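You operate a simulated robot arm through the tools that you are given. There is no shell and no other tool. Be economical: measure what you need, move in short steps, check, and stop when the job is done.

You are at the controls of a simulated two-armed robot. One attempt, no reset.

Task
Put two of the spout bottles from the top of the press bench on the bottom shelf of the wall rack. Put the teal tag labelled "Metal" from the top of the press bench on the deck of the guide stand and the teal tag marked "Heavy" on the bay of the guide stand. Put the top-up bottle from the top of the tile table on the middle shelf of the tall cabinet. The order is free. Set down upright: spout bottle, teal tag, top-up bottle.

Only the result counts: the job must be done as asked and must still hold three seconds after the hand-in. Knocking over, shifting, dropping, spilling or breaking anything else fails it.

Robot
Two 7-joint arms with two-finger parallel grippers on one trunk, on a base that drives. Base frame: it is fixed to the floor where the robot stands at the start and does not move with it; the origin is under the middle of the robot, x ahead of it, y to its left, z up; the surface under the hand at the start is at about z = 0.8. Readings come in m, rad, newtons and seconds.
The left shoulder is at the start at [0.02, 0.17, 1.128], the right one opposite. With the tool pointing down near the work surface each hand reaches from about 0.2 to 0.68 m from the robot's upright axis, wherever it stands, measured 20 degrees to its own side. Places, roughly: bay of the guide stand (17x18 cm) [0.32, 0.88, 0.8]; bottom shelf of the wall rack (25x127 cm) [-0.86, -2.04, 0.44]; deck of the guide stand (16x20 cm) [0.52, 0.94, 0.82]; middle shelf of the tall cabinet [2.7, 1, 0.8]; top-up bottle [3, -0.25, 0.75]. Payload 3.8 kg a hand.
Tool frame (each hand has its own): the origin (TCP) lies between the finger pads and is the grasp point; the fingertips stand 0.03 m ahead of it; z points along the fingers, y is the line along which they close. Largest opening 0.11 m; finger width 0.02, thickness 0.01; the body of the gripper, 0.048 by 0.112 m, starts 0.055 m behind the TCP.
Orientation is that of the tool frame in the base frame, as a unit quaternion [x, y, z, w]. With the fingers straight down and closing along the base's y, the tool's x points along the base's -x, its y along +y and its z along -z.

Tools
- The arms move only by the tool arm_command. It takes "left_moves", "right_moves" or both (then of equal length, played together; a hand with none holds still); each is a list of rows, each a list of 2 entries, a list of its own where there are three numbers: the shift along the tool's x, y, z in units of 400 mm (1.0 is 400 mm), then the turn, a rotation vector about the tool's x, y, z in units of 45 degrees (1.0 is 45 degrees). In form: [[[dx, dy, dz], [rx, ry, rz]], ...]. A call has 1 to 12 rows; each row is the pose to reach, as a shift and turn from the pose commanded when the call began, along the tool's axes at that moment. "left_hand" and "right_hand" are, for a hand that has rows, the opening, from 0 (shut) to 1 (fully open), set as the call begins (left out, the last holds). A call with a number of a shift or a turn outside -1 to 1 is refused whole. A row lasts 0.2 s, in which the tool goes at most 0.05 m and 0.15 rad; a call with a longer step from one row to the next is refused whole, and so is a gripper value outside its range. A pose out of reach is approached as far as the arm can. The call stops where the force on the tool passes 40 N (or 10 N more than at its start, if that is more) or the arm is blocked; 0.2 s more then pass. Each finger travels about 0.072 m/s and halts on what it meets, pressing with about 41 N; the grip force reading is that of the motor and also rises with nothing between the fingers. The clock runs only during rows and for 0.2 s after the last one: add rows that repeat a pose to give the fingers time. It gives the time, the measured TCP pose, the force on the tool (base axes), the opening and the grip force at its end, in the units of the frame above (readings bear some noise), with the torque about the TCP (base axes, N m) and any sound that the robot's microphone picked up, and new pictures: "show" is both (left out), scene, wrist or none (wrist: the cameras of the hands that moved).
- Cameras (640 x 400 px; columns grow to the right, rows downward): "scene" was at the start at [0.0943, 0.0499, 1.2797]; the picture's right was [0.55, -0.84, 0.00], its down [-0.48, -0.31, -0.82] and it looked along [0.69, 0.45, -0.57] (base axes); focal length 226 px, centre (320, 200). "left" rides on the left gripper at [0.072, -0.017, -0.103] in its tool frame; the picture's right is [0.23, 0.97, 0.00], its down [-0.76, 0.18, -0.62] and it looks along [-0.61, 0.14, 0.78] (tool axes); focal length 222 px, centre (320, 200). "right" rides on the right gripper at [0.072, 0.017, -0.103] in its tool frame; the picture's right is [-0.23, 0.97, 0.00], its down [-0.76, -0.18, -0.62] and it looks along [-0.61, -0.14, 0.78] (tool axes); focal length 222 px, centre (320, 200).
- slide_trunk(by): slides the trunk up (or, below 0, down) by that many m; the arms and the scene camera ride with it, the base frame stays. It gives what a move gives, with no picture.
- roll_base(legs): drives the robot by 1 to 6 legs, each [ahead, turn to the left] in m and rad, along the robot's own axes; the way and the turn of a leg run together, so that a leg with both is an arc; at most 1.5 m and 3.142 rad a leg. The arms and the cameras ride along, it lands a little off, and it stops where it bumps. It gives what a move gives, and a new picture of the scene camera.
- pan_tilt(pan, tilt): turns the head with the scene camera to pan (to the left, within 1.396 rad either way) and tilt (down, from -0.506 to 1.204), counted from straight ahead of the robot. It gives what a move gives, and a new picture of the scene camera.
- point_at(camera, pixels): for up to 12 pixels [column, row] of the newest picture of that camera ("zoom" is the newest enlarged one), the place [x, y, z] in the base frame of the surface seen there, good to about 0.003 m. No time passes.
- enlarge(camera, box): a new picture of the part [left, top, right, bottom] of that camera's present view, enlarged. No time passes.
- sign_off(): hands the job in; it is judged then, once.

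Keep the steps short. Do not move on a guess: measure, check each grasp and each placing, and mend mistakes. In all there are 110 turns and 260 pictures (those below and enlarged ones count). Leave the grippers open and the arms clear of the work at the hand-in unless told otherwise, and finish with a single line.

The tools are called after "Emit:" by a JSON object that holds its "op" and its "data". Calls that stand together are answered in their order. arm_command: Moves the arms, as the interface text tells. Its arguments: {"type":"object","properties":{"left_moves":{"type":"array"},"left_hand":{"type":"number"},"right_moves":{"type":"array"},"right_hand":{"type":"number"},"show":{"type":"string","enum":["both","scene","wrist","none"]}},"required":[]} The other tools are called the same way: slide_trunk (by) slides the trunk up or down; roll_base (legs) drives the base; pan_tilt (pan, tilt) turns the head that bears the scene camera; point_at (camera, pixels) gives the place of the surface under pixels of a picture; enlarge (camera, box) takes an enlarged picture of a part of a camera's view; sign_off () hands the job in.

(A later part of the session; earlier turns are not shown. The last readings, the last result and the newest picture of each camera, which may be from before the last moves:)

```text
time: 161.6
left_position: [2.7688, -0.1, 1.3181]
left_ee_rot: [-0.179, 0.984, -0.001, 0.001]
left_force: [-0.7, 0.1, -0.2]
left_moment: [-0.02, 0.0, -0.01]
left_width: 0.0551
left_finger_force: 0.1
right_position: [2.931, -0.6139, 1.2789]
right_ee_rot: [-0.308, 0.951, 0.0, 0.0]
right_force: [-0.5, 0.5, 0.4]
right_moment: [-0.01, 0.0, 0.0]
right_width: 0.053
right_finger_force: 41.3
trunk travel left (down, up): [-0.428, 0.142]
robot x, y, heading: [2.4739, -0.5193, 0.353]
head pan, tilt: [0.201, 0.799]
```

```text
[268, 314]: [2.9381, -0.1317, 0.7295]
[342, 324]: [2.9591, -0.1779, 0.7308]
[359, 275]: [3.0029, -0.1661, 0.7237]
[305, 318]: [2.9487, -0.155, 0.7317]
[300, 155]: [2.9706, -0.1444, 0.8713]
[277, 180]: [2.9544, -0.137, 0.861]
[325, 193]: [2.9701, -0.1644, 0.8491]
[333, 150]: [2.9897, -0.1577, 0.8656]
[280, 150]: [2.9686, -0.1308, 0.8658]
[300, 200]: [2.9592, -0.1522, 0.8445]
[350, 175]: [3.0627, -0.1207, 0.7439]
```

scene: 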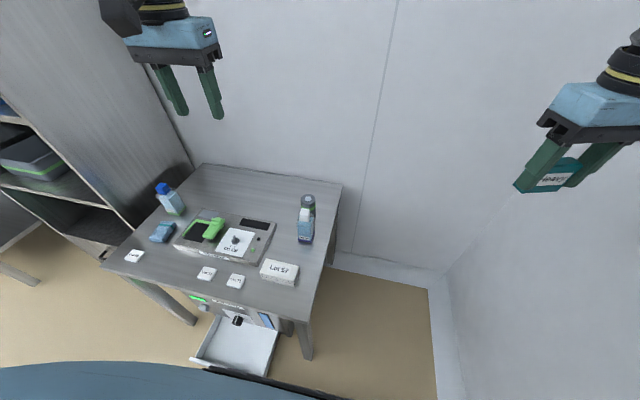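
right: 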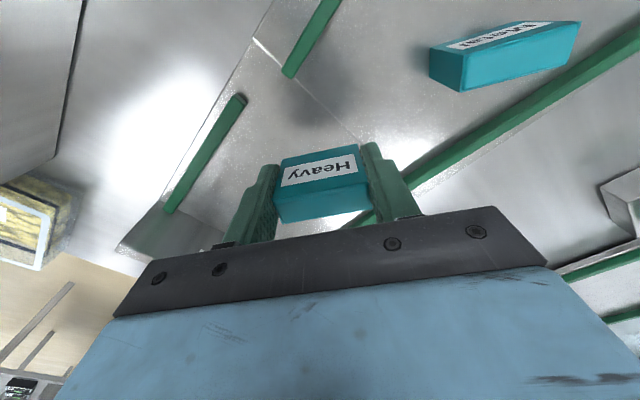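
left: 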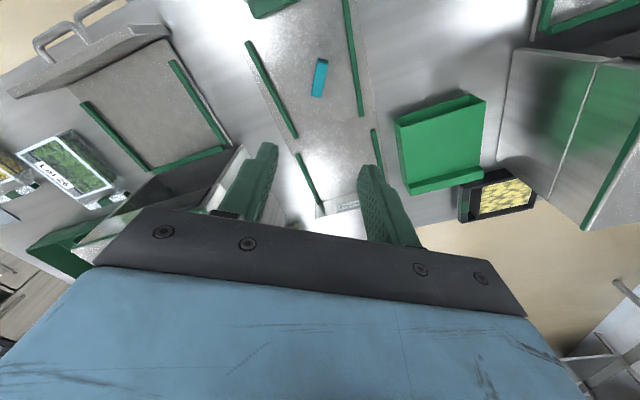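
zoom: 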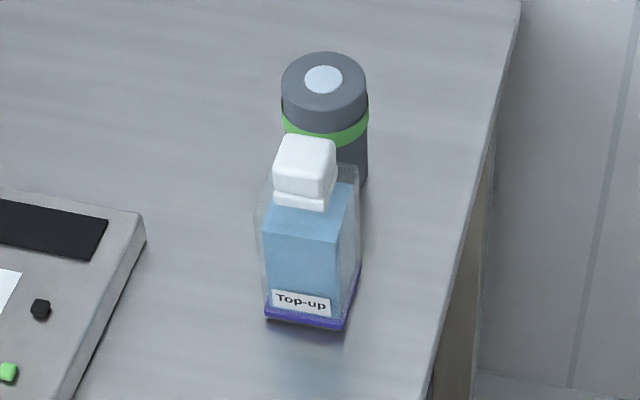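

Bottle: 5 cm square, centre (2.972,-0.146), table z 0.72, cap top 0.87. For shelf placing I'll grasp it with the tool pitched 45°. First lower the trunk.

Emit:
{"op": "slide_trunk", "data": {"by": -0.25}}

Emit:
{"op": "arm_command", "data": {"left_moves": [[[-0.04, -0.04, 0.03], [-0.005, -0.143, -0.012]], [[-0.08, -0.085, 0.1], [-0.01, -0.285, -0.023]], [[-0.115, -0.13, 0.18], [-0.015, -0.428, -0.035]], [[-0.15, -0.17, 0.26], [-0.019, -0.571, -0.047]], [[-0.19, -0.215, 0.34], [-0.024, -0.714, -0.059]], [[-0.225, -0.257, 0.42], [-0.029, -0.857, -0.07]], [[-0.26, -0.298, 0.505], [-0.034, -0.999, -0.082]], [[-0.26, -0.298, 0.505], [-0.034, -0.999, -0.082]]], "left_hand": 1, "show": "both"}}

```text
time: 164.2
left_position: [2.7684, -0.0998, 1.0683]
left_ee_rot: [-0.18, 0.984, -0.001, 0.001]
left_force: [-0.6, -0.7, 0.0]
left_moment: [-0.01, -0.01, -0.01]
left_width: 0.0551
left_finger_force: 0.1
right_position: [2.9295, -0.6133, 1.0278]
right_ee_rot: [-0.308, 0.951, 0.0, 0.001]
right_force: [-0.3, -0.4, -0.4]
right_moment: [0.01, -0.04, -0.03]
right_width: 0.0532
right_finger_force: 40.5
trunk travel left (down, up): [-0.178, 0.392]
robot x, y, heading: [2.4678, -0.5126, 0.352]
head pan, tilt: [0.201, 0.799]
```

```text
time: 166.0
left_position: [2.8998, -0.1648, 0.8756]
left_ee_rot: [-0.198, 0.902, 0.081, 0.375]
left_force: [-0.1, -0.6, -0.1]
left_moment: [-0.01, 0.02, 0.02]
left_width: 0.11
left_finger_force: 0.1
left hand out of reach, approached as far as the arm can: row 7, 8
right_position: [2.9298, -0.6126, 1.0271]
right_ee_rot: [-0.308, 0.951, -0.001, 0.001]
right_force: [-0.3, 0.1, -0.2]
right_moment: [-0.03, 0.02, -0.01]
right_width: 0.0531
right_finger_force: 41.3
trunk travel left (down, up): [-0.178, 0.392]
robot x, y, heading: [2.4725, -0.5145, 0.35]
head pan, tilt: [0.201, 0.799]
```

scene: 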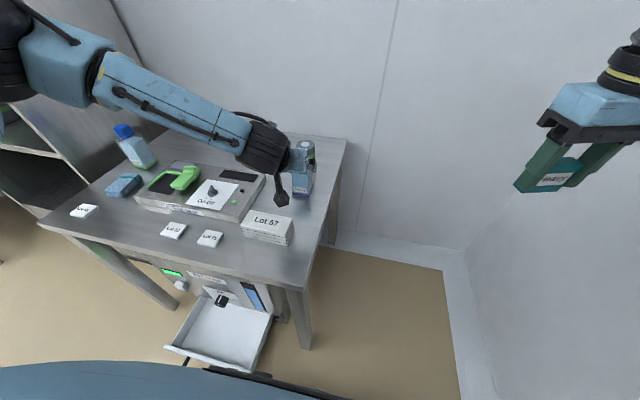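
left: 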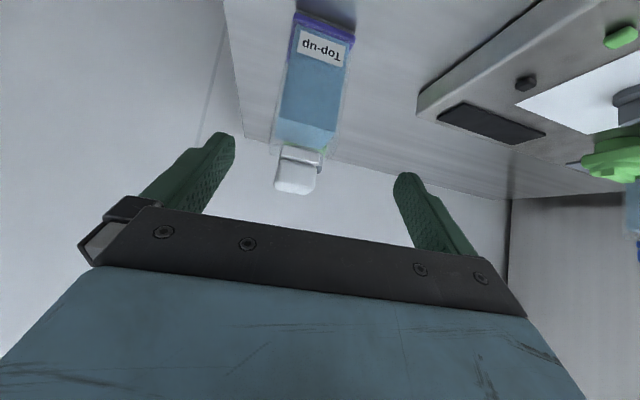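

The wrist seems too close to the shoulder for this pose. Raise the trunk 10 cm (hand rises above bottle), then come in along a steeper line; halfway first.

Emit:
{"op": "slide_trunk", "data": {"by": 0.1}}

Emit:
{"op": "arm_command", "data": {"left_moves": [[[0.04, -0.006, 0.09], [0, 0, 0]], [[0.08, -0.013, 0.18], [0, 0, 0]], [[0.11, -0.018, 0.26], [0, 0, 0]], [[0.11, -0.018, 0.26], [0, 0, 0]]], "show": "both"}}

```text
time: 167.3
left_position: [2.9, -0.1643, 0.9751]
left_ee_rot: [-0.197, 0.903, 0.081, 0.374]
left_force: [0.6, 0.5, 0.2]
left_moment: [0.0, 0.01, 0.0]
left_width: 0.1098
left_finger_force: 0.1
right_position: [2.9286, -0.6131, 1.129]
right_ee_rot: [-0.307, 0.952, 0.001, -0.001]
right_force: [-0.2, -0.4, -1.1]
right_moment: [0.02, 0.0, -0.01]
right_width: 0.053
right_finger_force: 41.3
trunk travel left (down, up): [-0.278, 0.292]
robot x, y, heading: [2.4701, -0.5165, 0.351]
head pan, tilt: [0.201, 0.799]
```

```text
time: 168.3
left_position: [2.8928, -0.1188, 0.933]
left_ee_rot: [-0.198, 0.902, 0.08, 0.374]
left_force: [0.8, 0.7, 0.0]
left_moment: [-0.01, 0.01, -0.01]
left_width: 0.1101
left_finger_force: 0.1
left hand out of reach, approached as far as the arm can: row 1, 2, 3, 4
right_position: [2.93, -0.6125, 1.1283]
right_ee_rot: [-0.308, 0.951, 0.0, 0.0]
right_force: [0.2, 0.3, -0.2]
right_moment: [0.01, 0.0, 0.01]
right_width: 0.053
right_finger_force: 41.0
trunk travel left (down, up): [-0.278, 0.292]
robot x, y, heading: [2.4672, -0.5156, 0.35]
head pan, tilt: [0.201, 0.799]
```

scene: 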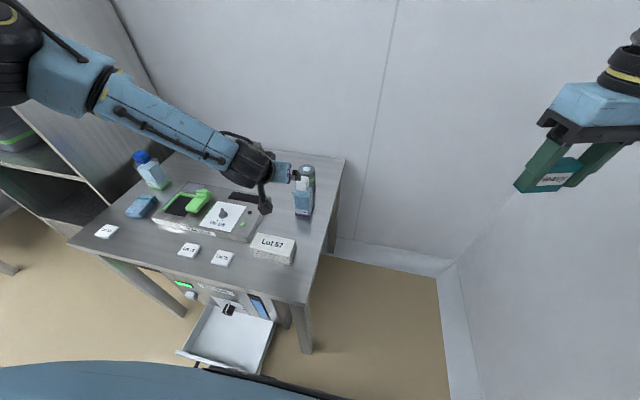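
left: 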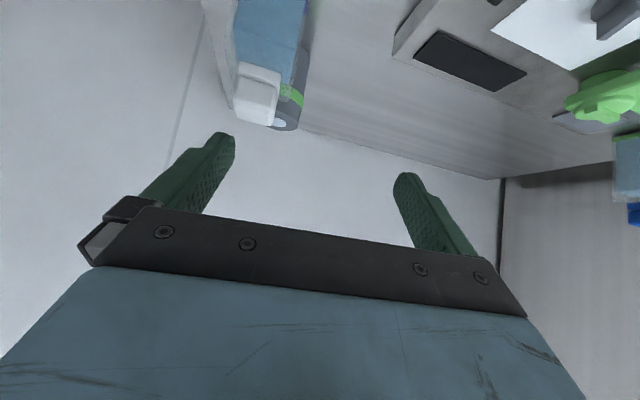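

Limited toward the inside. I'll test in free air whether a horizontal tool (pitch 90°), further to the hand's own side, is reachable.

Emit:
{"op": "arm_command", "data": {"left_moves": [[[-0.02, 0.05, -0.02], [0, -0.14, 0]], [[-0.04, 0.1, -0.04], [0, -0.28, 0]], [[-0.06, 0.15, -0.06], [0, -0.43, 0]], [[-0.08, 0.2, -0.08], [0, -0.57, 0]], [[-0.1, 0.25, -0.1], [0, -0.71, 0]], [[-0.106, 0.3, -0.106], [0, -0.85, 0]], [[-0.106, 0.3, -0.106], [0, -1.0, 0]], [[-0.106, 0.3, -0.106], [0, -1.0, 0]]], "show": "scene"}}

```text
time: 170.1
left_position: [2.8436, -0.0116, 0.996]
left_ee_rot: [-0.152, 0.69, 0.151, 0.692]
left_force: [0.1, 0.1, -0.7]
left_moment: [-0.01, 0.01, -0.03]
left_width: 0.1104
left_finger_force: 0.2
right_position: [2.9283, -0.614, 1.1285]
right_ee_rot: [-0.307, 0.952, 0.001, 0.0]
right_force: [0.0, 0.6, -0.2]
right_moment: [-0.02, 0.02, 0.01]
right_width: 0.053
right_finger_force: 41.2
trunk travel left (down, up): [-0.278, 0.292]
robot x, y, heading: [2.4689, -0.5119, 0.35]
head pan, tilt: [0.201, 0.799]
```

scene: 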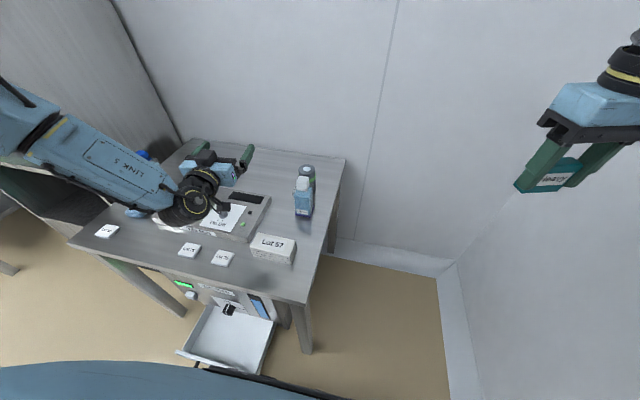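

Horizontal works there. Now bring it inward with pitch ≈60° (keeps the camera clear of the table), still above the bottle, to test reach.

Emit:
{"op": "arm_command", "data": {"left_moves": [[[0, -0.08, 0], [0, 0.14, 0]], [[0.02, -0.17, -0.01], [0, 0.28, 0]], [[0.05, -0.25, -0.02], [0, 0.42, 0]], [[0.08, -0.34, -0.03], [0, 0.56, 0]], [[0.115, -0.429, -0.044], [0, 0.667, 0]], [[0.115, -0.429, -0.044], [0, 0.667, 0]]], "show": "wrist"}}

```text
time: 171.5
left_position: [2.8818, -0.151, 0.9753]
left_ee_rot: [-0.184, 0.847, 0.105, 0.488]
left_force: [0.2, 0.2, -0.7]
left_moment: [-0.03, 0.02, 0.0]
left_width: 0.11
left_finger_force: 0.1
left hand out of reach, approached as far as the arm can: row 4, 5, 6
right_position: [2.9293, -0.6137, 1.1285]
right_ee_rot: [-0.307, 0.952, 0.0, 0.0]
right_force: [-0.2, 0.1, -0.7]
right_moment: [0.02, 0.0, -0.01]
right_width: 0.0528
right_finger_force: 41.0
trunk travel left (down, up): [-0.278, 0.292]
robot x, y, heading: [2.4709, -0.5168, 0.355]
head pan, tilt: [0.201, 0.799]
```

left: 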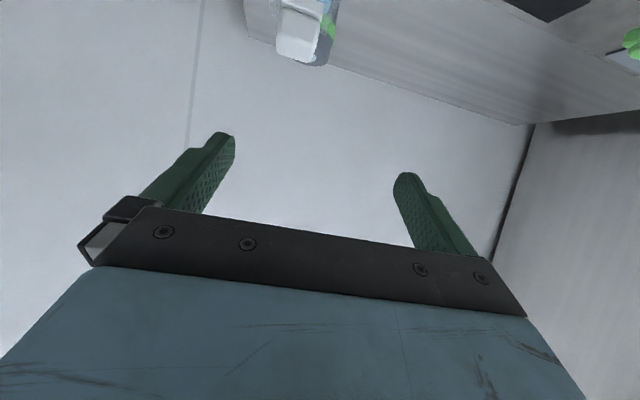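

Nearly there: 3 cm short sideways. Measure the "Lot 57" box and the bottle before coming down, to keep the hand clear.

Emit:
{"op": "pan_tilt", "data": {"pan": 0.2, "tilt": 0.81}}

Emit:
{"op": "enlarge", "data": {"camera": "scene", "box": [230, 150, 350, 280]}}

Emit:
{"op": "point_at", "data": {"camera": "zoom", "pixels": [[385, 262], [430, 282], [430, 255], [385, 245], [330, 262], [470, 150], [480, 200]]}}

```text
time: 172.2
left_position: [2.8813, -0.152, 0.9752]
left_ee_rot: [-0.184, 0.846, 0.105, 0.489]
left_force: [-0.2, -0.2, -0.7]
left_moment: [0.02, -0.04, 0.04]
left_width: 0.1097
left_finger_force: 0.1
right_position: [2.9287, -0.6118, 1.1277]
right_ee_rot: [-0.307, 0.952, 0.0, 0.0]
right_force: [0.0, 0.1, 0.0]
right_moment: [0.01, 0.0, -0.01]
right_width: 0.053
right_finger_force: 41.2
trunk travel left (down, up): [-0.278, 0.292]
robot x, y, heading: [2.4675, -0.5187, 0.353]
head pan, tilt: [0.201, 0.81]
```

scene: 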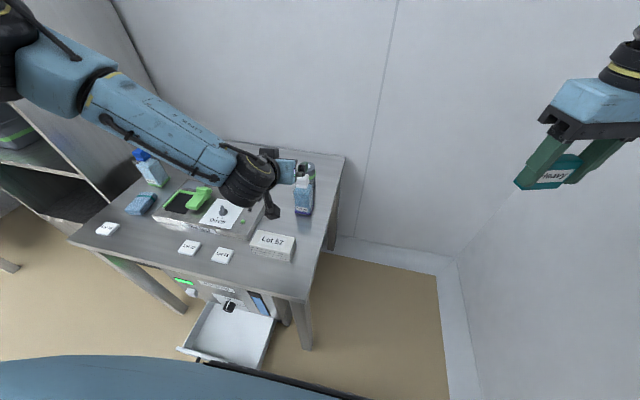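

```text
3.08 times, centred on (290, 215) of scene
```

zoom: 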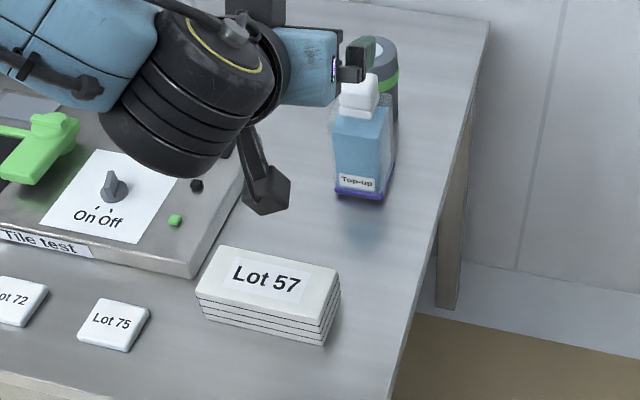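

```text
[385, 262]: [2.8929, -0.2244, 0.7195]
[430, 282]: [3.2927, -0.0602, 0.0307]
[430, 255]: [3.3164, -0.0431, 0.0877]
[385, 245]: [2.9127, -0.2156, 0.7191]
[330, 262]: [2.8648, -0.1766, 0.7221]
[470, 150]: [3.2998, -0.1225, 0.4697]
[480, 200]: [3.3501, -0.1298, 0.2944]
```

Emit:
{"op": "point_at", "data": {"camera": "zoom", "pixels": [[268, 275], [212, 250], [335, 268], [322, 305], [205, 290], [265, 195], [220, 210], [115, 185], [190, 260], [180, 130], [240, 160]]}}

```text
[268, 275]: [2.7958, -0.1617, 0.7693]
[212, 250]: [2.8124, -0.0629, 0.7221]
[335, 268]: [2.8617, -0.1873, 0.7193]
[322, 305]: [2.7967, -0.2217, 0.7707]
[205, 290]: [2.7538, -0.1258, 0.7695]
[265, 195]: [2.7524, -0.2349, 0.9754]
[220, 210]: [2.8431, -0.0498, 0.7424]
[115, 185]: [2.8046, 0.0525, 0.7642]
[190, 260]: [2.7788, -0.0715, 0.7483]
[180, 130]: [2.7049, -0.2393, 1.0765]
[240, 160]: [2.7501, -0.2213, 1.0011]
```

Camera stalk would touch the Lot box at 60°, so use 45°. Pitch back by 15° here, then turn base right slightly.

Emit:
{"op": "arm_command", "data": {"left_moves": [[[0, 0, 0], [0, 0.17, 0]], [[0, 0, 0], [0, 0.333, 0]], [[0, 0, 0], [0, 0.333, 0]]], "show": "none"}}

Emit:
{"op": "roll_base", "data": {"legs": [[0, -0.15]]}}

```text
time: 172.9
left_position: [2.8802, -0.1515, 0.9761]
left_ee_rot: [-0.196, 0.903, 0.08, 0.374]
left_force: [0.1, -0.2, 0.4]
left_moment: [-0.02, -0.05, -0.05]
left_width: 0.1101
left_finger_force: 0.2
right_position: [2.9291, -0.6132, 1.1296]
right_ee_rot: [-0.307, 0.952, 0.0, 0.0]
right_force: [0.4, -0.9, 0.1]
right_moment: [-0.01, 0.01, 0.01]
right_width: 0.0534
right_finger_force: 40.8
trunk travel left (down, up): [-0.278, 0.292]
robot x, y, heading: [2.4729, -0.5163, 0.352]
head pan, tilt: [0.201, 0.81]
```

```text
time: 174.0
left_position: [2.9306, -0.2169, 0.9774]
left_ee_rot: [-0.128, 0.915, 0.053, 0.379]
left_force: [0.1, -0.6, -0.5]
left_moment: [-0.01, 0.0, 0.0]
left_width: 0.1103
left_finger_force: 0.0
right_position: [2.9095, -0.6823, 1.128]
right_ee_rot: [-0.234, 0.972, 0.0, 0.001]
right_force: [-0.2, 0.1, -0.8]
right_moment: [0.0, 0.0, -0.01]
right_width: 0.0532
right_finger_force: 41.4
trunk travel left (down, up): [-0.278, 0.292]
robot x, y, heading: [2.4665, -0.5203, 0.202]
head pan, tilt: [0.201, 0.81]
```

scene: 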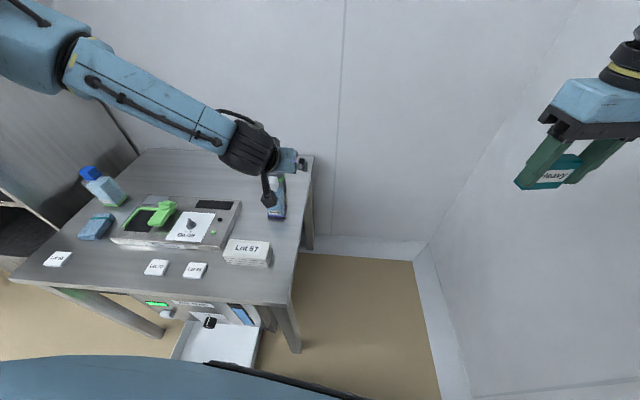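

Now move left 4.7 cm and yaw +8.5° to line up with the bottle's faces.

Emit:
{"op": "arm_command", "data": {"left_moves": [[[0.009, 0.058, -0.009], [-0.067, 0, -0.067]], [[0.018, 0.1165, -0.018], [-0.134, 0, -0.134]], [[0.018, 0.1165, -0.018], [-0.134, 0, -0.134]]], "show": "none"}}

Emit:
{"op": "slide_trunk", "data": {"by": -0.17}}

Emit:
{"op": "arm_command", "data": {"left_moves": [[[0, 0, 0], [0, 0, 0]]], "show": "both"}}

```text
time: 174.8
left_position: [2.9101, -0.1764, 0.9785]
left_ee_rot: [-0.197, 0.903, 0.081, 0.374]
left_force: [-0.6, -0.7, 0.3]
left_moment: [0.03, 0.01, 0.0]
left_width: 0.11
left_finger_force: 0.1
right_position: [2.9094, -0.6826, 1.1285]
right_ee_rot: [-0.235, 0.972, 0.0, 0.0]
right_force: [0.2, 0.4, -0.4]
right_moment: [-0.02, -0.01, 0.01]
right_width: 0.0531
right_finger_force: 40.7
trunk travel left (down, up): [-0.278, 0.292]
robot x, y, heading: [2.4669, -0.5155, 0.2]
head pan, tilt: [0.201, 0.81]
```

```text
time: 176.7
left_position: [2.9088, -0.1766, 0.8067]
left_ee_rot: [-0.197, 0.903, 0.08, 0.374]
left_force: [-0.1, 0.7, -0.5]
left_moment: [0.02, 0.01, -0.04]
left_width: 0.11
left_finger_force: 0.1
right_position: [2.9094, -0.6804, 0.9592]
right_ee_rot: [-0.234, 0.972, 0.001, 0.001]
right_force: [-1.0, 1.2, -0.2]
right_moment: [0.05, 0.01, -0.02]
right_width: 0.0529
right_finger_force: 41.0
trunk travel left (down, up): [-0.108, 0.462]
robot x, y, heading: [2.4691, -0.5174, 0.201]
head pan, tilt: [0.201, 0.81]
```

```text
time: 177.1
left_position: [2.9081, -0.1763, 0.8066]
left_ee_rot: [-0.197, 0.903, 0.08, 0.373]
left_force: [-0.4, 0.1, 0.0]
left_moment: [0.04, -0.02, 0.0]
left_width: 0.11
left_finger_force: 0.1
right_position: [2.9091, -0.6809, 0.9585]
right_ee_rot: [-0.234, 0.972, 0.001, 0.0]
right_force: [-0.2, -0.7, 0.1]
right_moment: [-0.03, 0.01, 0.01]
right_width: 0.0533
right_finger_force: 41.0
trunk travel left (down, up): [-0.108, 0.462]
robot x, y, heading: [2.4715, -0.5156, 0.202]
head pan, tilt: [0.201, 0.81]
```

scene: 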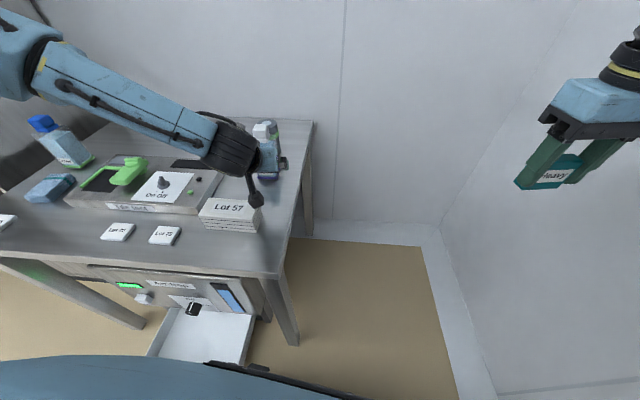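
left: 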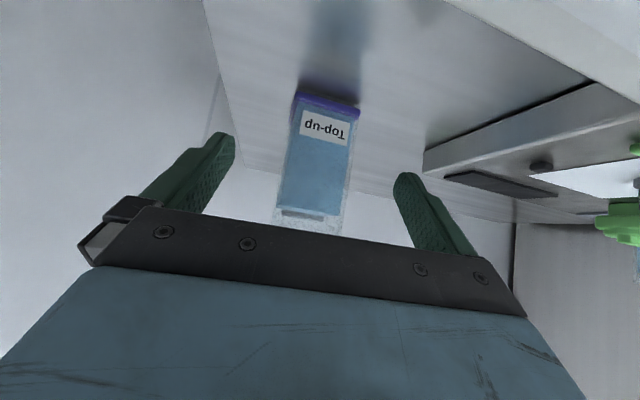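

Lined up well. Advance 6 cm horizontally and view.

Emit:
{"op": "arm_command", "data": {"left_moves": [[[-0.053, 0, 0.053], [0, 0, 0]], [[-0.106, 0, 0.106], [0, 0, 0]], [[-0.106, 0, 0.106], [0, 0, 0]]], "show": "wrist"}}

```text
time: 177.9
left_position: [2.9629, -0.1527, 0.8079]
left_ee_rot: [-0.196, 0.903, 0.08, 0.374]
left_force: [-1.0, 0.0, 0.0]
left_moment: [0.02, 0.0, 0.01]
left_width: 0.11
left_finger_force: 0.2
right_position: [2.9101, -0.6811, 0.9583]
right_ee_rot: [-0.234, 0.972, 0.0, 0.001]
right_force: [-0.2, 0.2, -0.8]
right_moment: [0.01, -0.03, -0.02]
right_width: 0.0532
right_finger_force: 40.5
trunk travel left (down, up): [-0.108, 0.462]
robot x, y, heading: [2.4695, -0.5163, 0.2]
head pan, tilt: [0.201, 0.81]
```

left: 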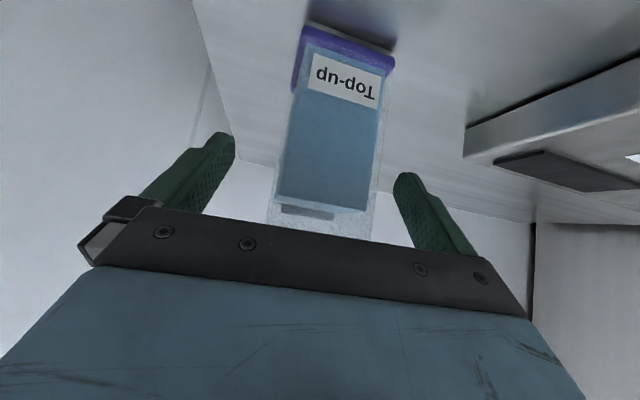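

Good. Close on the bottle.

Emit:
{"op": "arm_command", "data": {"left_moves": [[[0, 0, 0], [0, 0, 0]], [[0, 0, 0], [0, 0, 0]], [[0, 0, 0], [0, 0, 0]], [[0, 0, 0], [0, 0, 0]]], "left_hand": 0, "show": "wrist"}}

Emit:
{"op": "slide_trunk", "data": {"by": 0.15}}

```text
time: 178.9
left_position: [2.9626, -0.1518, 0.808]
left_ee_rot: [-0.197, 0.903, 0.08, 0.374]
left_force: [-0.3, -0.7, -0.2]
left_moment: [-0.17, -0.07, 0.0]
left_width: 0.0559
left_finger_force: 40.7
right_position: [2.9099, -0.6812, 0.9587]
right_ee_rot: [-0.234, 0.972, 0.0, 0.001]
right_force: [-0.3, 0.0, -0.7]
right_moment: [0.05, -0.02, 0.03]
right_width: 0.0529
right_finger_force: 41.4
trunk travel left (down, up): [-0.108, 0.462]
robot x, y, heading: [2.4713, -0.5178, 0.202]
head pan, tilt: [0.201, 0.81]
```

left: 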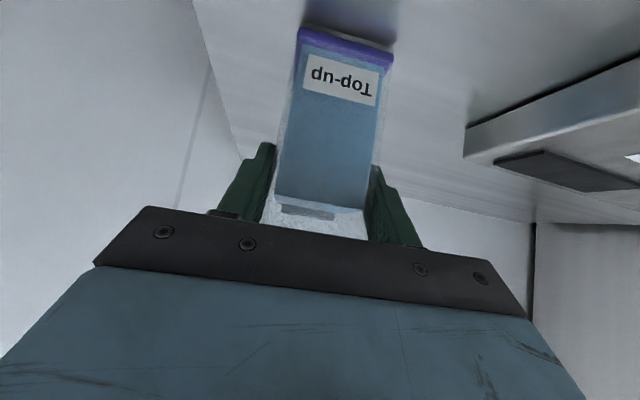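

```text
time: 180.7
left_position: [2.9637, -0.1515, 0.9578]
left_ee_rot: [-0.197, 0.903, 0.081, 0.374]
left_force: [-0.7, -0.6, -4.0]
left_moment: [-0.02, 0.04, -0.01]
left_width: 0.0555
left_finger_force: 40.2
right_position: [2.9097, -0.6808, 1.1079]
right_ee_rot: [-0.234, 0.972, 0.0, 0.0]
right_force: [0.8, 0.2, -0.3]
right_moment: [-0.02, 0.01, 0.02]
right_width: 0.053
right_finger_force: 40.9
trunk travel left (down, up): [-0.258, 0.312]
robot x, y, heading: [2.4696, -0.5195, 0.199]
head pan, tilt: [0.201, 0.81]
```

Lifted (4 N). TCP is 8.8 cm above the bottle's base. Drive out and to a spot in front of the cabinet's free right part of the middle shelf, then look.

Emit:
{"op": "roll_base", "data": {"legs": [[-0.6, 0], [0, 1.378], [0.988, 0], [0, -1.28]]}}

Emit:
{"op": "pan_tilt", "data": {"pan": 0.15, "tilt": 0.45}}

```text
time: 195.4
left_position: [2.3095, 0.7601, 0.9566]
left_ee_rot: [-0.239, 0.892, 0.099, 0.37]
left_force: [0.3, -0.1, -3.0]
left_moment: [-0.03, 0.07, 0.02]
left_width: 0.0558
left_finger_force: 40.8
right_position: [2.3073, 0.2281, 1.1091]
right_ee_rot: [-0.281, 0.96, -0.001, 0.001]
right_force: [0.6, -0.4, 0.3]
right_moment: [0.0, 0.0, 0.03]
right_width: 0.0531
right_finger_force: 41.6
trunk travel left (down, up): [-0.258, 0.312]
robot x, y, heading: [1.8529, 0.3492, 0.298]
head pan, tilt: [0.201, 0.81]
```

scene: 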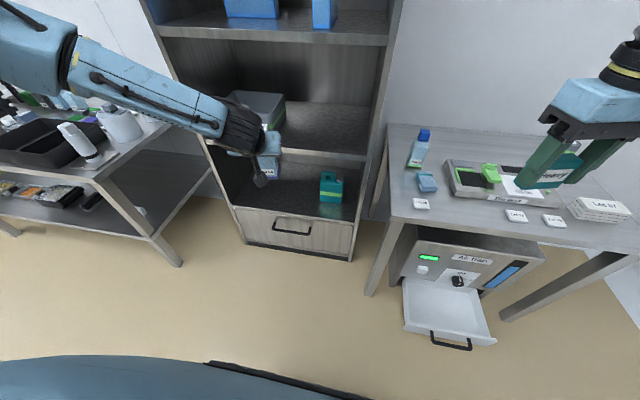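

```text
time: 196.3
left_position: [2.3091, 0.7602, 0.9576]
left_ee_rot: [-0.24, 0.892, 0.098, 0.37]
left_force: [-0.2, 0.3, -4.6]
left_moment: [-0.03, 0.05, -0.03]
left_width: 0.0557
left_finger_force: 41.3
right_position: [2.3073, 0.2289, 1.1084]
right_ee_rot: [-0.281, 0.96, 0.001, 0.001]
right_force: [-0.1, 0.6, 0.0]
right_moment: [-0.02, 0.01, 0.0]
right_width: 0.0534
right_finger_force: 41.2
trunk travel left (down, up): [-0.258, 0.312]
robot x, y, heading: [1.8504, 0.3516, 0.295]
head pan, tilt: [0.15, 0.45]
```

scene: 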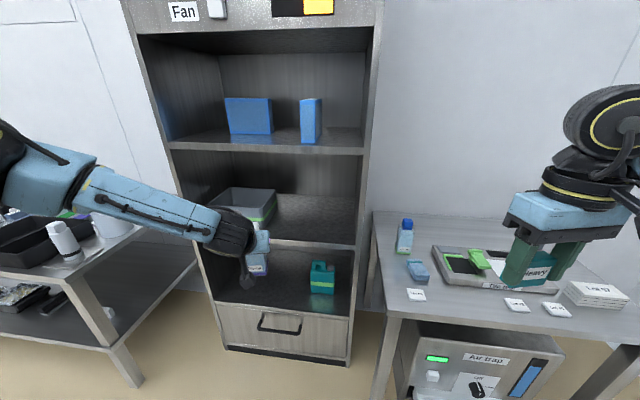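

Emit:
{"op": "point_at", "data": {"camera": "scene", "pixels": [[320, 240], [350, 241], [280, 238], [320, 205], [352, 205], [277, 210], [320, 226], [300, 153], [360, 153], [367, 200], [240, 215], [290, 222]]}}

Emit:
{"op": "enlarge", "data": {"camera": "scene", "box": [190, 140, 390, 290]}}

```text
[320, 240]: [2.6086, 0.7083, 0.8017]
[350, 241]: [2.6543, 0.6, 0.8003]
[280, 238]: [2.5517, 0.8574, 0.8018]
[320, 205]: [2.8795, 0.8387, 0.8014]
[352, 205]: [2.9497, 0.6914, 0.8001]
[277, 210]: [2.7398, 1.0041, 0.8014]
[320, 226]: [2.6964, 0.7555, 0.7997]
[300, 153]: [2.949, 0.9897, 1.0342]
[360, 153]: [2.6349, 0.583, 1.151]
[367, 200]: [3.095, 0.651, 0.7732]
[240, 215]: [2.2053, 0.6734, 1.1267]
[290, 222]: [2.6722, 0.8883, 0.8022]
```

```text
2.67 times, centred on (290, 215) of scene
```

zoom: 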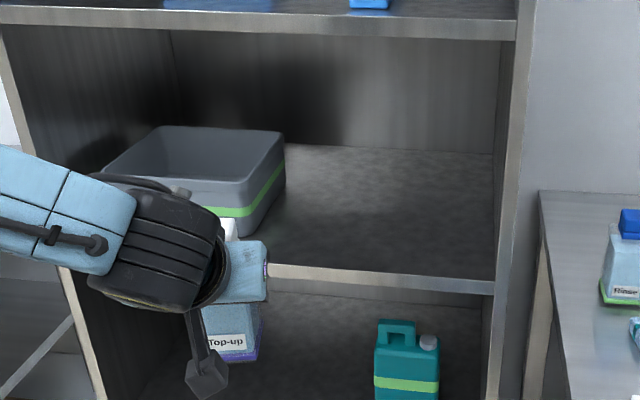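

Shelf z 0.801, front edge near (2.609,0.708). Target bottle centre (2.667,0.843), between bin and right wall. Lower trunk 5 cm and drive straight in 0.34 m.

Emit:
{"op": "slide_trunk", "data": {"by": -0.05}}

Emit:
{"op": "roll_base", "data": {"legs": [[0.33, 0]]}}

```text
time: 197.2
left_position: [2.3095, 0.7605, 0.9084]
left_ee_rot: [-0.239, 0.892, 0.098, 0.37]
left_force: [0.3, -0.6, -3.5]
left_moment: [-0.01, 0.05, -0.01]
left_width: 0.0561
left_finger_force: 41.0
right_position: [2.3075, 0.2283, 1.0593]
right_ee_rot: [-0.281, 0.96, 0.0, 0.001]
right_force: [0.4, 0.0, -0.3]
right_moment: [0.02, 0.0, 0.01]
right_width: 0.0532
right_finger_force: 40.3
trunk travel left (down, up): [-0.208, 0.362]
robot x, y, heading: [1.8506, 0.352, 0.303]
head pan, tilt: [0.15, 0.45]
```

```text
time: 199.4
left_position: [2.6271, 0.859, 0.9072]
left_ee_rot: [-0.241, 0.892, 0.099, 0.37]
left_force: [0.0, -1.2, -3.1]
left_moment: [-0.02, 0.06, 0.0]
left_width: 0.0559
left_finger_force: 40.8
right_position: [2.6269, 0.3294, 1.0575]
right_ee_rot: [-0.283, 0.959, 0.0, -0.001]
right_force: [0.1, -0.5, -0.8]
right_moment: [-0.03, 0.0, 0.0]
right_width: 0.0533
right_finger_force: 41.4
trunk travel left (down, up): [-0.208, 0.362]
robot x, y, heading: [2.1717, 0.4503, 0.305]
head pan, tilt: [0.15, 0.45]
```

scene: 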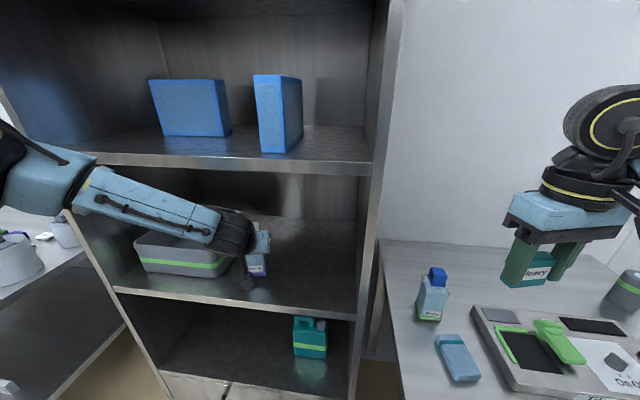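

Nudge 3 cm right and 1.6 cm forward.

Emit:
{"op": "arm_command", "data": {"left_moves": [[[-0.015, -0.04, 0.015], [0, 0, 0]], [[-0.029, -0.079, 0.029], [0, 0, 0]], [[-0.029, -0.079, 0.029], [0, 0, 0]]], "show": "both"}}

Emit:
{"op": "enlarge", "data": {"camera": "scene", "box": [120, 140, 380, 330]}}

```text
time: 200.2
left_position: [2.6533, 0.8424, 0.9102]
left_ee_rot: [-0.24, 0.893, 0.098, 0.369]
left_force: [0.7, -0.1, -3.9]
left_moment: [-0.06, 0.04, 0.01]
left_width: 0.0558
left_finger_force: 41.4
left hand out of reach, approached as far as the arm can: row 2, 3
right_position: [2.6268, 0.3279, 1.0587]
right_ee_rot: [-0.283, 0.959, 0.001, 0.001]
right_force: [0.2, 0.2, -0.6]
right_moment: [0.04, 0.0, -0.02]
right_width: 0.0531
right_finger_force: 41.2
trunk travel left (down, up): [-0.208, 0.362]
robot x, y, heading: [2.1714, 0.446, 0.304]
head pan, tilt: [0.15, 0.45]
```

scene: 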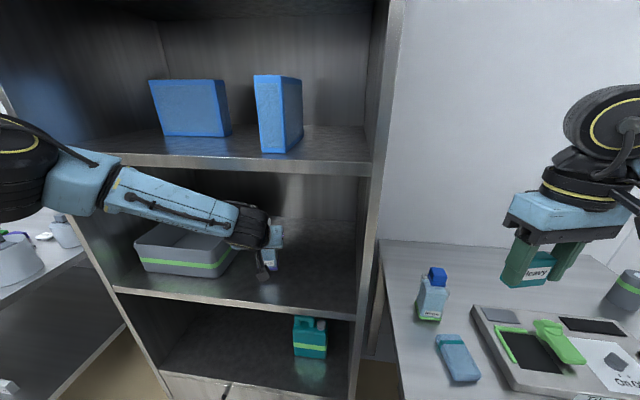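
left: 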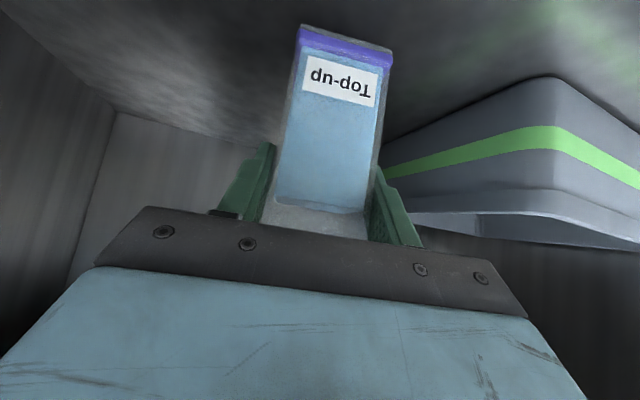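

```text
2.11 times, centred on (250, 235) of scene
```

zoom: 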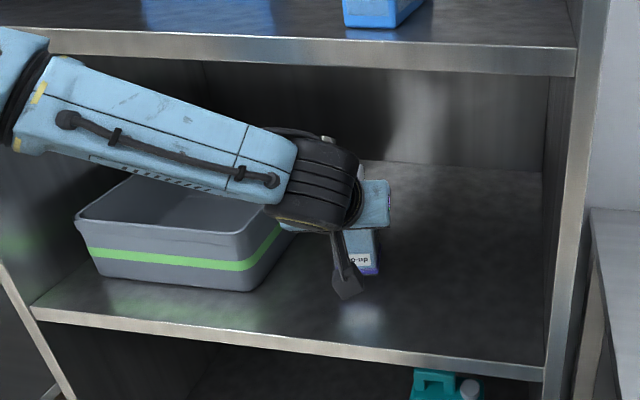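

Check the clearance between the left finger and the bin.

Emit:
{"op": "point_at", "data": {"camera": "left", "pixels": [[390, 172], [420, 225], [425, 160], [480, 140], [555, 130], [450, 215], [560, 205], [410, 140]]}}

```text
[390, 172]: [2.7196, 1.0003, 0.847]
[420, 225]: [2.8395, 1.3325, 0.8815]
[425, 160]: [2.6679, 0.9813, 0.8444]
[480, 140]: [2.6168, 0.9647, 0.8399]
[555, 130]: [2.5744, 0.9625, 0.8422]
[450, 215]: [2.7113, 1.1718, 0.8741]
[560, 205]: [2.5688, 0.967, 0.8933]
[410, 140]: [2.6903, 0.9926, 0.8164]
```

Clear by about 6 cm. Lower by the trunk to the shelf.

Emit:
{"op": "slide_trunk", "data": {"by": -0.018}}

Emit:
{"op": "slide_trunk", "data": {"by": -0.004}}

```text
time: 200.9
left_position: [2.653, 0.843, 0.8929]
left_ee_rot: [-0.241, 0.892, 0.098, 0.37]
left_force: [1.1, 0.8, -3.0]
left_moment: [-0.03, 0.06, -0.03]
left_width: 0.056
left_finger_force: 40.9
right_position: [2.6253, 0.3279, 1.0393]
right_ee_rot: [-0.283, 0.959, 0.001, 0.001]
right_force: [-0.2, 0.4, -1.1]
right_moment: [0.01, -0.04, 0.02]
right_width: 0.0532
right_finger_force: 41.0
trunk travel left (down, up): [-0.19, 0.38]
robot x, y, heading: [2.1699, 0.4447, 0.3]
head pan, tilt: [0.15, 0.45]
```

```text
time: 201.4
left_position: [2.6539, 0.8419, 0.889]
left_ee_rot: [-0.241, 0.892, 0.099, 0.369]
left_force: [-0.4, 0.2, -1.3]
left_moment: [0.05, -0.01, -0.02]
left_width: 0.0557
left_finger_force: 41.1
right_position: [2.6259, 0.3279, 1.0377]
right_ee_rot: [-0.283, 0.959, 0.0, 0.0]
right_force: [-0.8, 0.1, 0.4]
right_moment: [0.01, 0.02, 0.01]
right_width: 0.0529
right_finger_force: 41.4
trunk travel left (down, up): [-0.186, 0.384]
robot x, y, heading: [2.1702, 0.4539, 0.303]
head pan, tilt: [0.15, 0.45]
```

Just touching. One more 2 mm, then release.

Emit:
{"op": "slide_trunk", "data": {"by": -0.002}}

Emit:
{"op": "arm_command", "data": {"left_moves": [[[0, 0, 0], [0, 0, 0]], [[0, 0, 0], [0, 0, 0]], [[0, 0, 0], [0, 0, 0]], [[0, 0, 0], [0, 0, 0]]], "left_hand": 0.9, "show": "wrist"}}

```text
time: 201.9
left_position: [2.6541, 0.8425, 0.8874]
left_ee_rot: [-0.241, 0.891, 0.099, 0.371]
left_force: [-2.3, 0.6, 8.5]
left_moment: [0.22, 0.6, 0.01]
left_width: 0.0557
left_finger_force: 40.8
right_position: [2.6251, 0.3275, 1.0348]
right_ee_rot: [-0.283, 0.959, 0.0, 0.001]
right_force: [0.3, 0.4, -0.1]
right_moment: [-0.02, -0.03, -0.01]
right_width: 0.0532
right_finger_force: 41.4
trunk travel left (down, up): [-0.184, 0.386]
robot x, y, heading: [2.1691, 0.4507, 0.306]
head pan, tilt: [0.15, 0.45]
```

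```text
time: 202.9
left_position: [2.6539, 0.8421, 0.8855]
left_ee_rot: [-0.24, 0.892, 0.098, 0.369]
left_force: [0.3, 0.1, -1.0]
left_moment: [0.01, 0.01, 0.02]
left_width: 0.099
left_finger_force: 0.0
right_position: [2.6266, 0.3279, 1.0348]
right_ee_rot: [-0.283, 0.959, 0.0, 0.0]
right_force: [-0.2, -0.2, -0.2]
right_moment: [-0.02, -0.04, 0.01]
right_width: 0.0532
right_finger_force: 41.2
trunk travel left (down, up): [-0.184, 0.386]
robot x, y, heading: [2.1665, 0.4489, 0.307]
head pan, tilt: [0.15, 0.45]
```

left: 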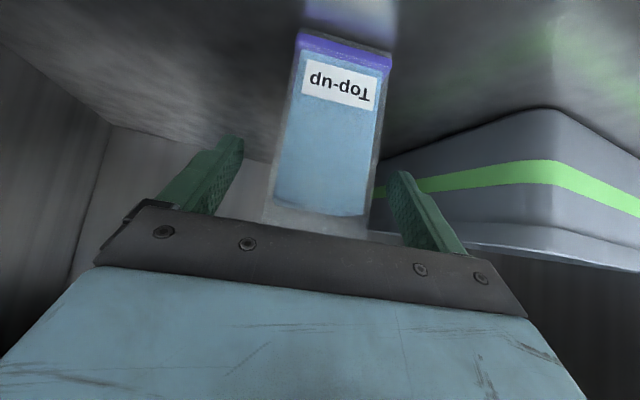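

Standing free. Back the base straight out and look.

Emit:
{"op": "roll_base", "data": {"legs": [[-0.4, 0]]}}

Emit:
{"op": "enlarge", "data": {"camera": "scene", "box": [180, 140, 380, 290]}}

```text
time: 205.4
left_position: [2.2614, 0.7187, 0.8859]
left_ee_rot: [-0.24, 0.892, 0.098, 0.37]
left_force: [-0.6, 0.6, 0.6]
left_moment: [-0.02, -0.02, -0.02]
left_width: 0.0989
left_finger_force: 0.1
right_position: [2.2334, 0.2056, 1.0347]
right_ee_rot: [-0.282, 0.96, 0.0, 0.001]
right_force: [0.5, -0.3, -0.7]
right_moment: [-0.01, 0.01, -0.04]
right_width: 0.053
right_finger_force: 40.7
trunk travel left (down, up): [-0.184, 0.386]
robot x, y, heading: [1.7817, 0.329, 0.297]
head pan, tilt: [0.15, 0.45]
```

scene: 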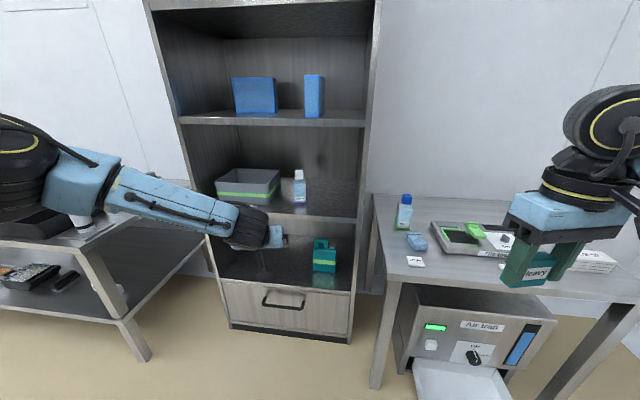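

```text
2.67 times, centred on (280, 215) of scene
```

zoom: 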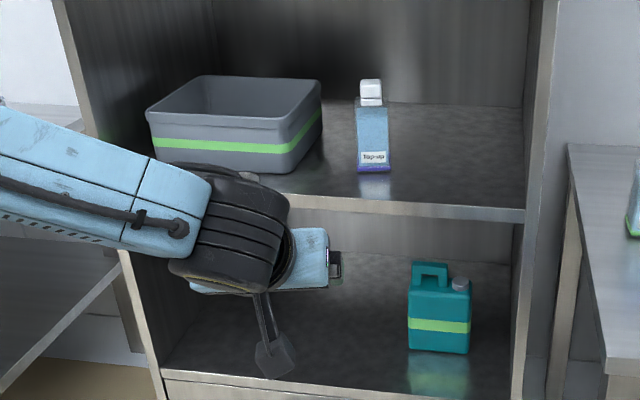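

Top-up bottle stands on the middle shelf. Raise the trunk and drive around to the front for the bay.

Emit:
{"op": "slide_trunk", "data": {"by": 0.28}}

Emit:
{"op": "roll_base", "data": {"legs": [[0, -1.958], [1.042, 0], [0, -1.142], [1.5, 0], [0, -1.571], [1.45, 0]]}}

Emit:
{"op": "roll_base", "data": {"legs": [[0.6, 0], [0, -1.571]]}}

```text
time: 208.3
left_position: [2.2615, 0.7193, 1.1649]
left_ee_rot: [-0.24, 0.892, 0.098, 0.37]
left_force: [0.1, -1.2, -0.8]
left_moment: [0.04, 0.04, 0.0]
left_width: 0.0988
left_finger_force: 0.0
right_position: [2.2334, 0.2049, 1.3149]
right_ee_rot: [-0.282, 0.96, 0.0, 0.0]
right_force: [0.6, -0.6, -1.4]
right_moment: [0.02, -0.01, 0.01]
right_width: 0.0531
right_finger_force: 40.6
trunk travel left (down, up): [-0.464, 0.106]
robot x, y, heading: [1.7808, 0.3279, 0.297]
head pan, tilt: [0.15, 0.45]
```

```text
time: 238.9
left_position: [-0.5042, 0.7989, 1.1656]
left_ee_rot: [0.792, -0.477, -0.327, -0.199]
left_force: [-0.3, -0.2, -0.3]
left_moment: [-0.02, 0.03, 0.02]
left_width: 0.0992
left_finger_force: 0.1
right_position: [0.0087, 0.7491, 1.3135]
right_ee_rot: [0.869, -0.495, 0.0, 0.0]
right_force: [-0.7, 0.5, -0.8]
right_moment: [-0.04, -0.01, 0.0]
right_width: 0.0531
right_finger_force: 40.8
trunk travel left (down, up): [-0.464, 0.106]
robot x, y, heading: [-0.1321, 0.303, 1.828]
head pan, tilt: [0.15, 0.45]
```

scene: 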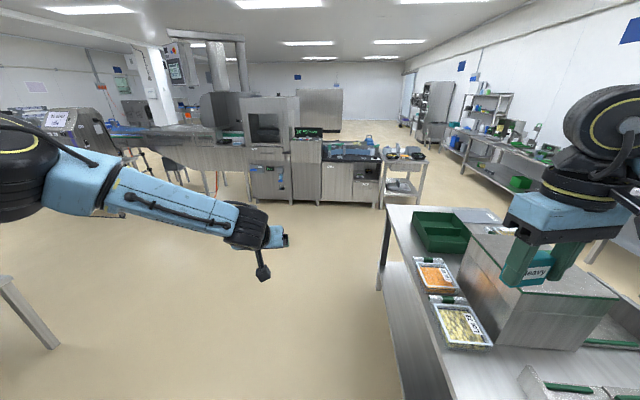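

```text
time: 243.3
left_position: [-0.582, 1.4257, 1.1686]
left_ee_rot: [0.75, -0.54, -0.307, -0.227]
left_force: [0.0, 0.7, -0.2]
left_moment: [-0.01, 0.02, 0.0]
left_width: 0.099
left_finger_force: 0.1
right_position: [-0.0818, 1.2975, 1.3146]
right_ee_rot: [0.826, -0.564, 0.0, -0.001]
right_force: [-0.2, 0.0, -0.3]
right_moment: [0.0, -0.02, -0.03]
right_width: 0.0532
right_finger_force: 40.4
trunk travel left (down, up): [-0.464, 0.106]
robot x, y, heading: [-0.2943, 0.8753, 1.678]
head pan, tilt: [0.15, 0.45]
stopped in leg 2: the robot was blocked; the commanded pose is now the measured one
```

scene: 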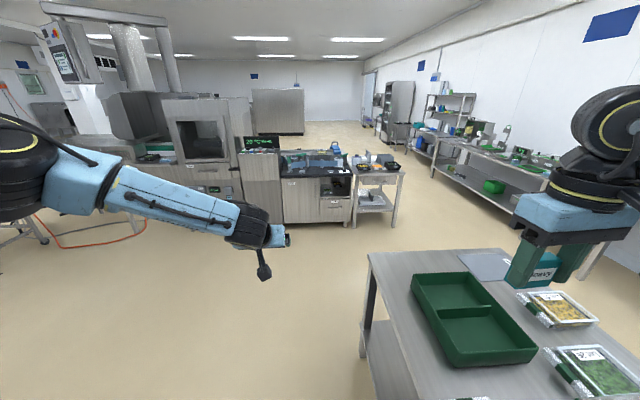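

Base corner brushed the bench. Reverse a bit (moves away from the bench), then turn right to face the bay.

Emit:
{"op": "roll_base", "data": {"legs": [[-0.3, 0], [0, -0.98]]}}

Emit:
{"op": "pan_tilt", "data": {"pan": -0.2, "tilt": 0.9}}

```text
time: 247.8
left_position: [0.0307, 1.126, 1.1697]
left_ee_rot: [-0.409, 0.828, 0.165, 0.346]
left_force: [-0.3, 0.5, -0.6]
left_moment: [-0.02, 0.01, 0.0]
left_width: 0.0989
left_finger_force: 0.1
right_position: [0.2058, 0.6397, 1.3132]
right_ee_rot: [-0.465, 0.885, 0.001, 0.0]
right_force: [0.4, -0.4, -0.3]
right_moment: [0.01, 0.0, -0.02]
right_width: 0.0532
right_finger_force: 40.9
trunk travel left (down, up): [-0.464, 0.106]
robot x, y, heading: [-0.2622, 0.5825, 0.702]
head pan, tilt: [0.15, 0.45]
```

scene: 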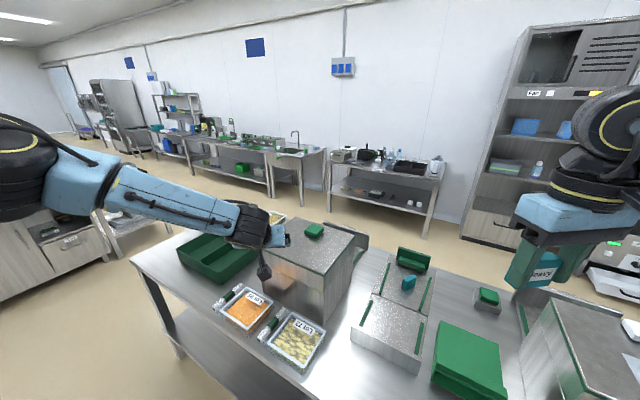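

```text
time: 248.7
left_position: [0.0321, 1.1278, 1.1681]
left_ee_rot: [-0.409, 0.829, 0.165, 0.345]
left_force: [0.0, -0.3, 1.0]
left_moment: [-0.01, 0.0, 0.01]
left_width: 0.0989
left_finger_force: 0.1
right_position: [0.207, 0.6402, 1.3144]
right_ee_rot: [-0.465, 0.885, 0.001, 0.001]
right_force: [-0.4, 0.6, 0.0]
right_moment: [0.02, 0.04, 0.0]
right_width: 0.0531
right_finger_force: 40.9
trunk travel left (down, up): [-0.464, 0.106]
robot x, y, heading: [-0.2618, 0.5805, 0.701]
head pan, tilt: [-0.201, 0.901]
```

scene: 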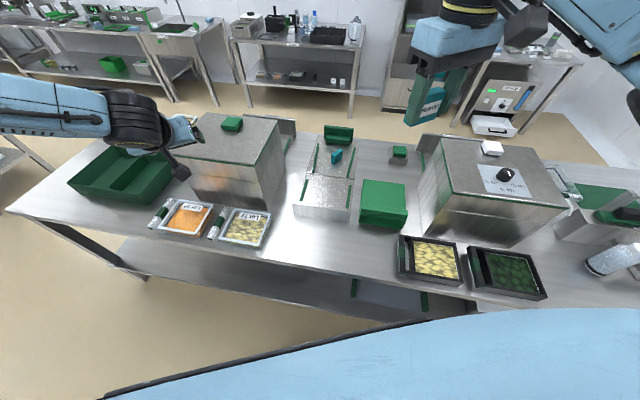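

Metal still stands. Move the right hand over the bay (turn +15°), lowering to ~1.16, and raise the left hand 15 cm so it stays clear when the trunk lowers.

Emit:
{"op": "arm_command", "data": {"right_moves": [[[-0.095, 0.015, 0.06], [0, 0, 0.05]], [[-0.19, 0.03, 0.12], [0, 0, 0.1]], [[-0.285, 0.045, 0.18], [0, 0, 0.16]], [[-0.38, 0.06, 0.24], [0, 0, 0.21]], [[-0.475, 0.07, 0.3], [0, 0, 0.27]], [[-0.57, 0.085, 0.35], [0, 0, 0.3]], [[-0.661, 0.097, 0.375], [0, 0, 0.333]], [[-0.661, 0.097, 0.375], [0, 0, 0.333]]], "left_moves": [[[-0.04, 0, -0.04], [0, 0, 0]], [[-0.08, 0, -0.08], [0, 0, 0]], [[-0.12, 0, -0.12], [0, 0, 0]], [[-0.16, 0, -0.16], [0, 0, 0]], [[-0.2, 0, -0.2], [0, 0, 0]], [[-0.24, 0, -0.24], [0, 0, 0]], [[-0.265, 0, -0.265], [0, 0, 0]], [[-0.265, 0, -0.265], [0, 0, 0]]], "show": "scene"}}

```text
time: 250.5
left_position: [0.0297, 1.1263, 1.3188]
left_ee_rot: [-0.408, 0.829, 0.165, 0.345]
left_force: [-0.6, -0.5, 0.0]
left_moment: [0.01, 0.0, -0.04]
left_width: 0.099
left_finger_force: 0.1
right_position: [0.3213, 0.8751, 1.1635]
right_ee_rot: [-0.346, 0.938, 0.0, 0.001]
right_force: [0.1, 0.1, -0.5]
right_moment: [-0.01, 0.0, -0.01]
right_width: 0.0529
right_finger_force: 41.0
right hand out of reach, approached as far as the arm can: row 7, 8
trunk travel left (down, up): [-0.464, 0.106]
robot x, y, heading: [-0.2637, 0.5786, 0.705]
head pan, tilt: [-0.201, 0.901]
```

scene: 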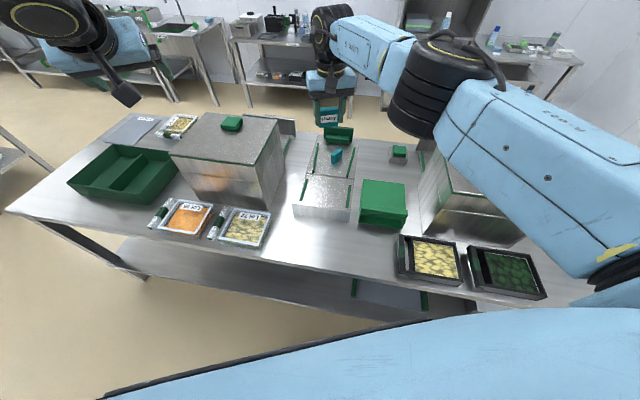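

Check heights of the right arm's links over the box before lowering.

Emit:
{"op": "point_at", "data": {"camera": "scene", "pixels": [[430, 90], [425, 125], [520, 180], [470, 150], [580, 260], [510, 240], [475, 180], [400, 120]]}}

```text
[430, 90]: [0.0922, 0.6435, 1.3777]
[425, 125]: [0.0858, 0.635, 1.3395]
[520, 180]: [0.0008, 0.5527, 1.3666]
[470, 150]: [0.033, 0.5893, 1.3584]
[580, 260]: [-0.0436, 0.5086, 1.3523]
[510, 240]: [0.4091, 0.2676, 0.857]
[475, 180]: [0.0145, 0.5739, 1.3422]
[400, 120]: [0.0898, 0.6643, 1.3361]
```

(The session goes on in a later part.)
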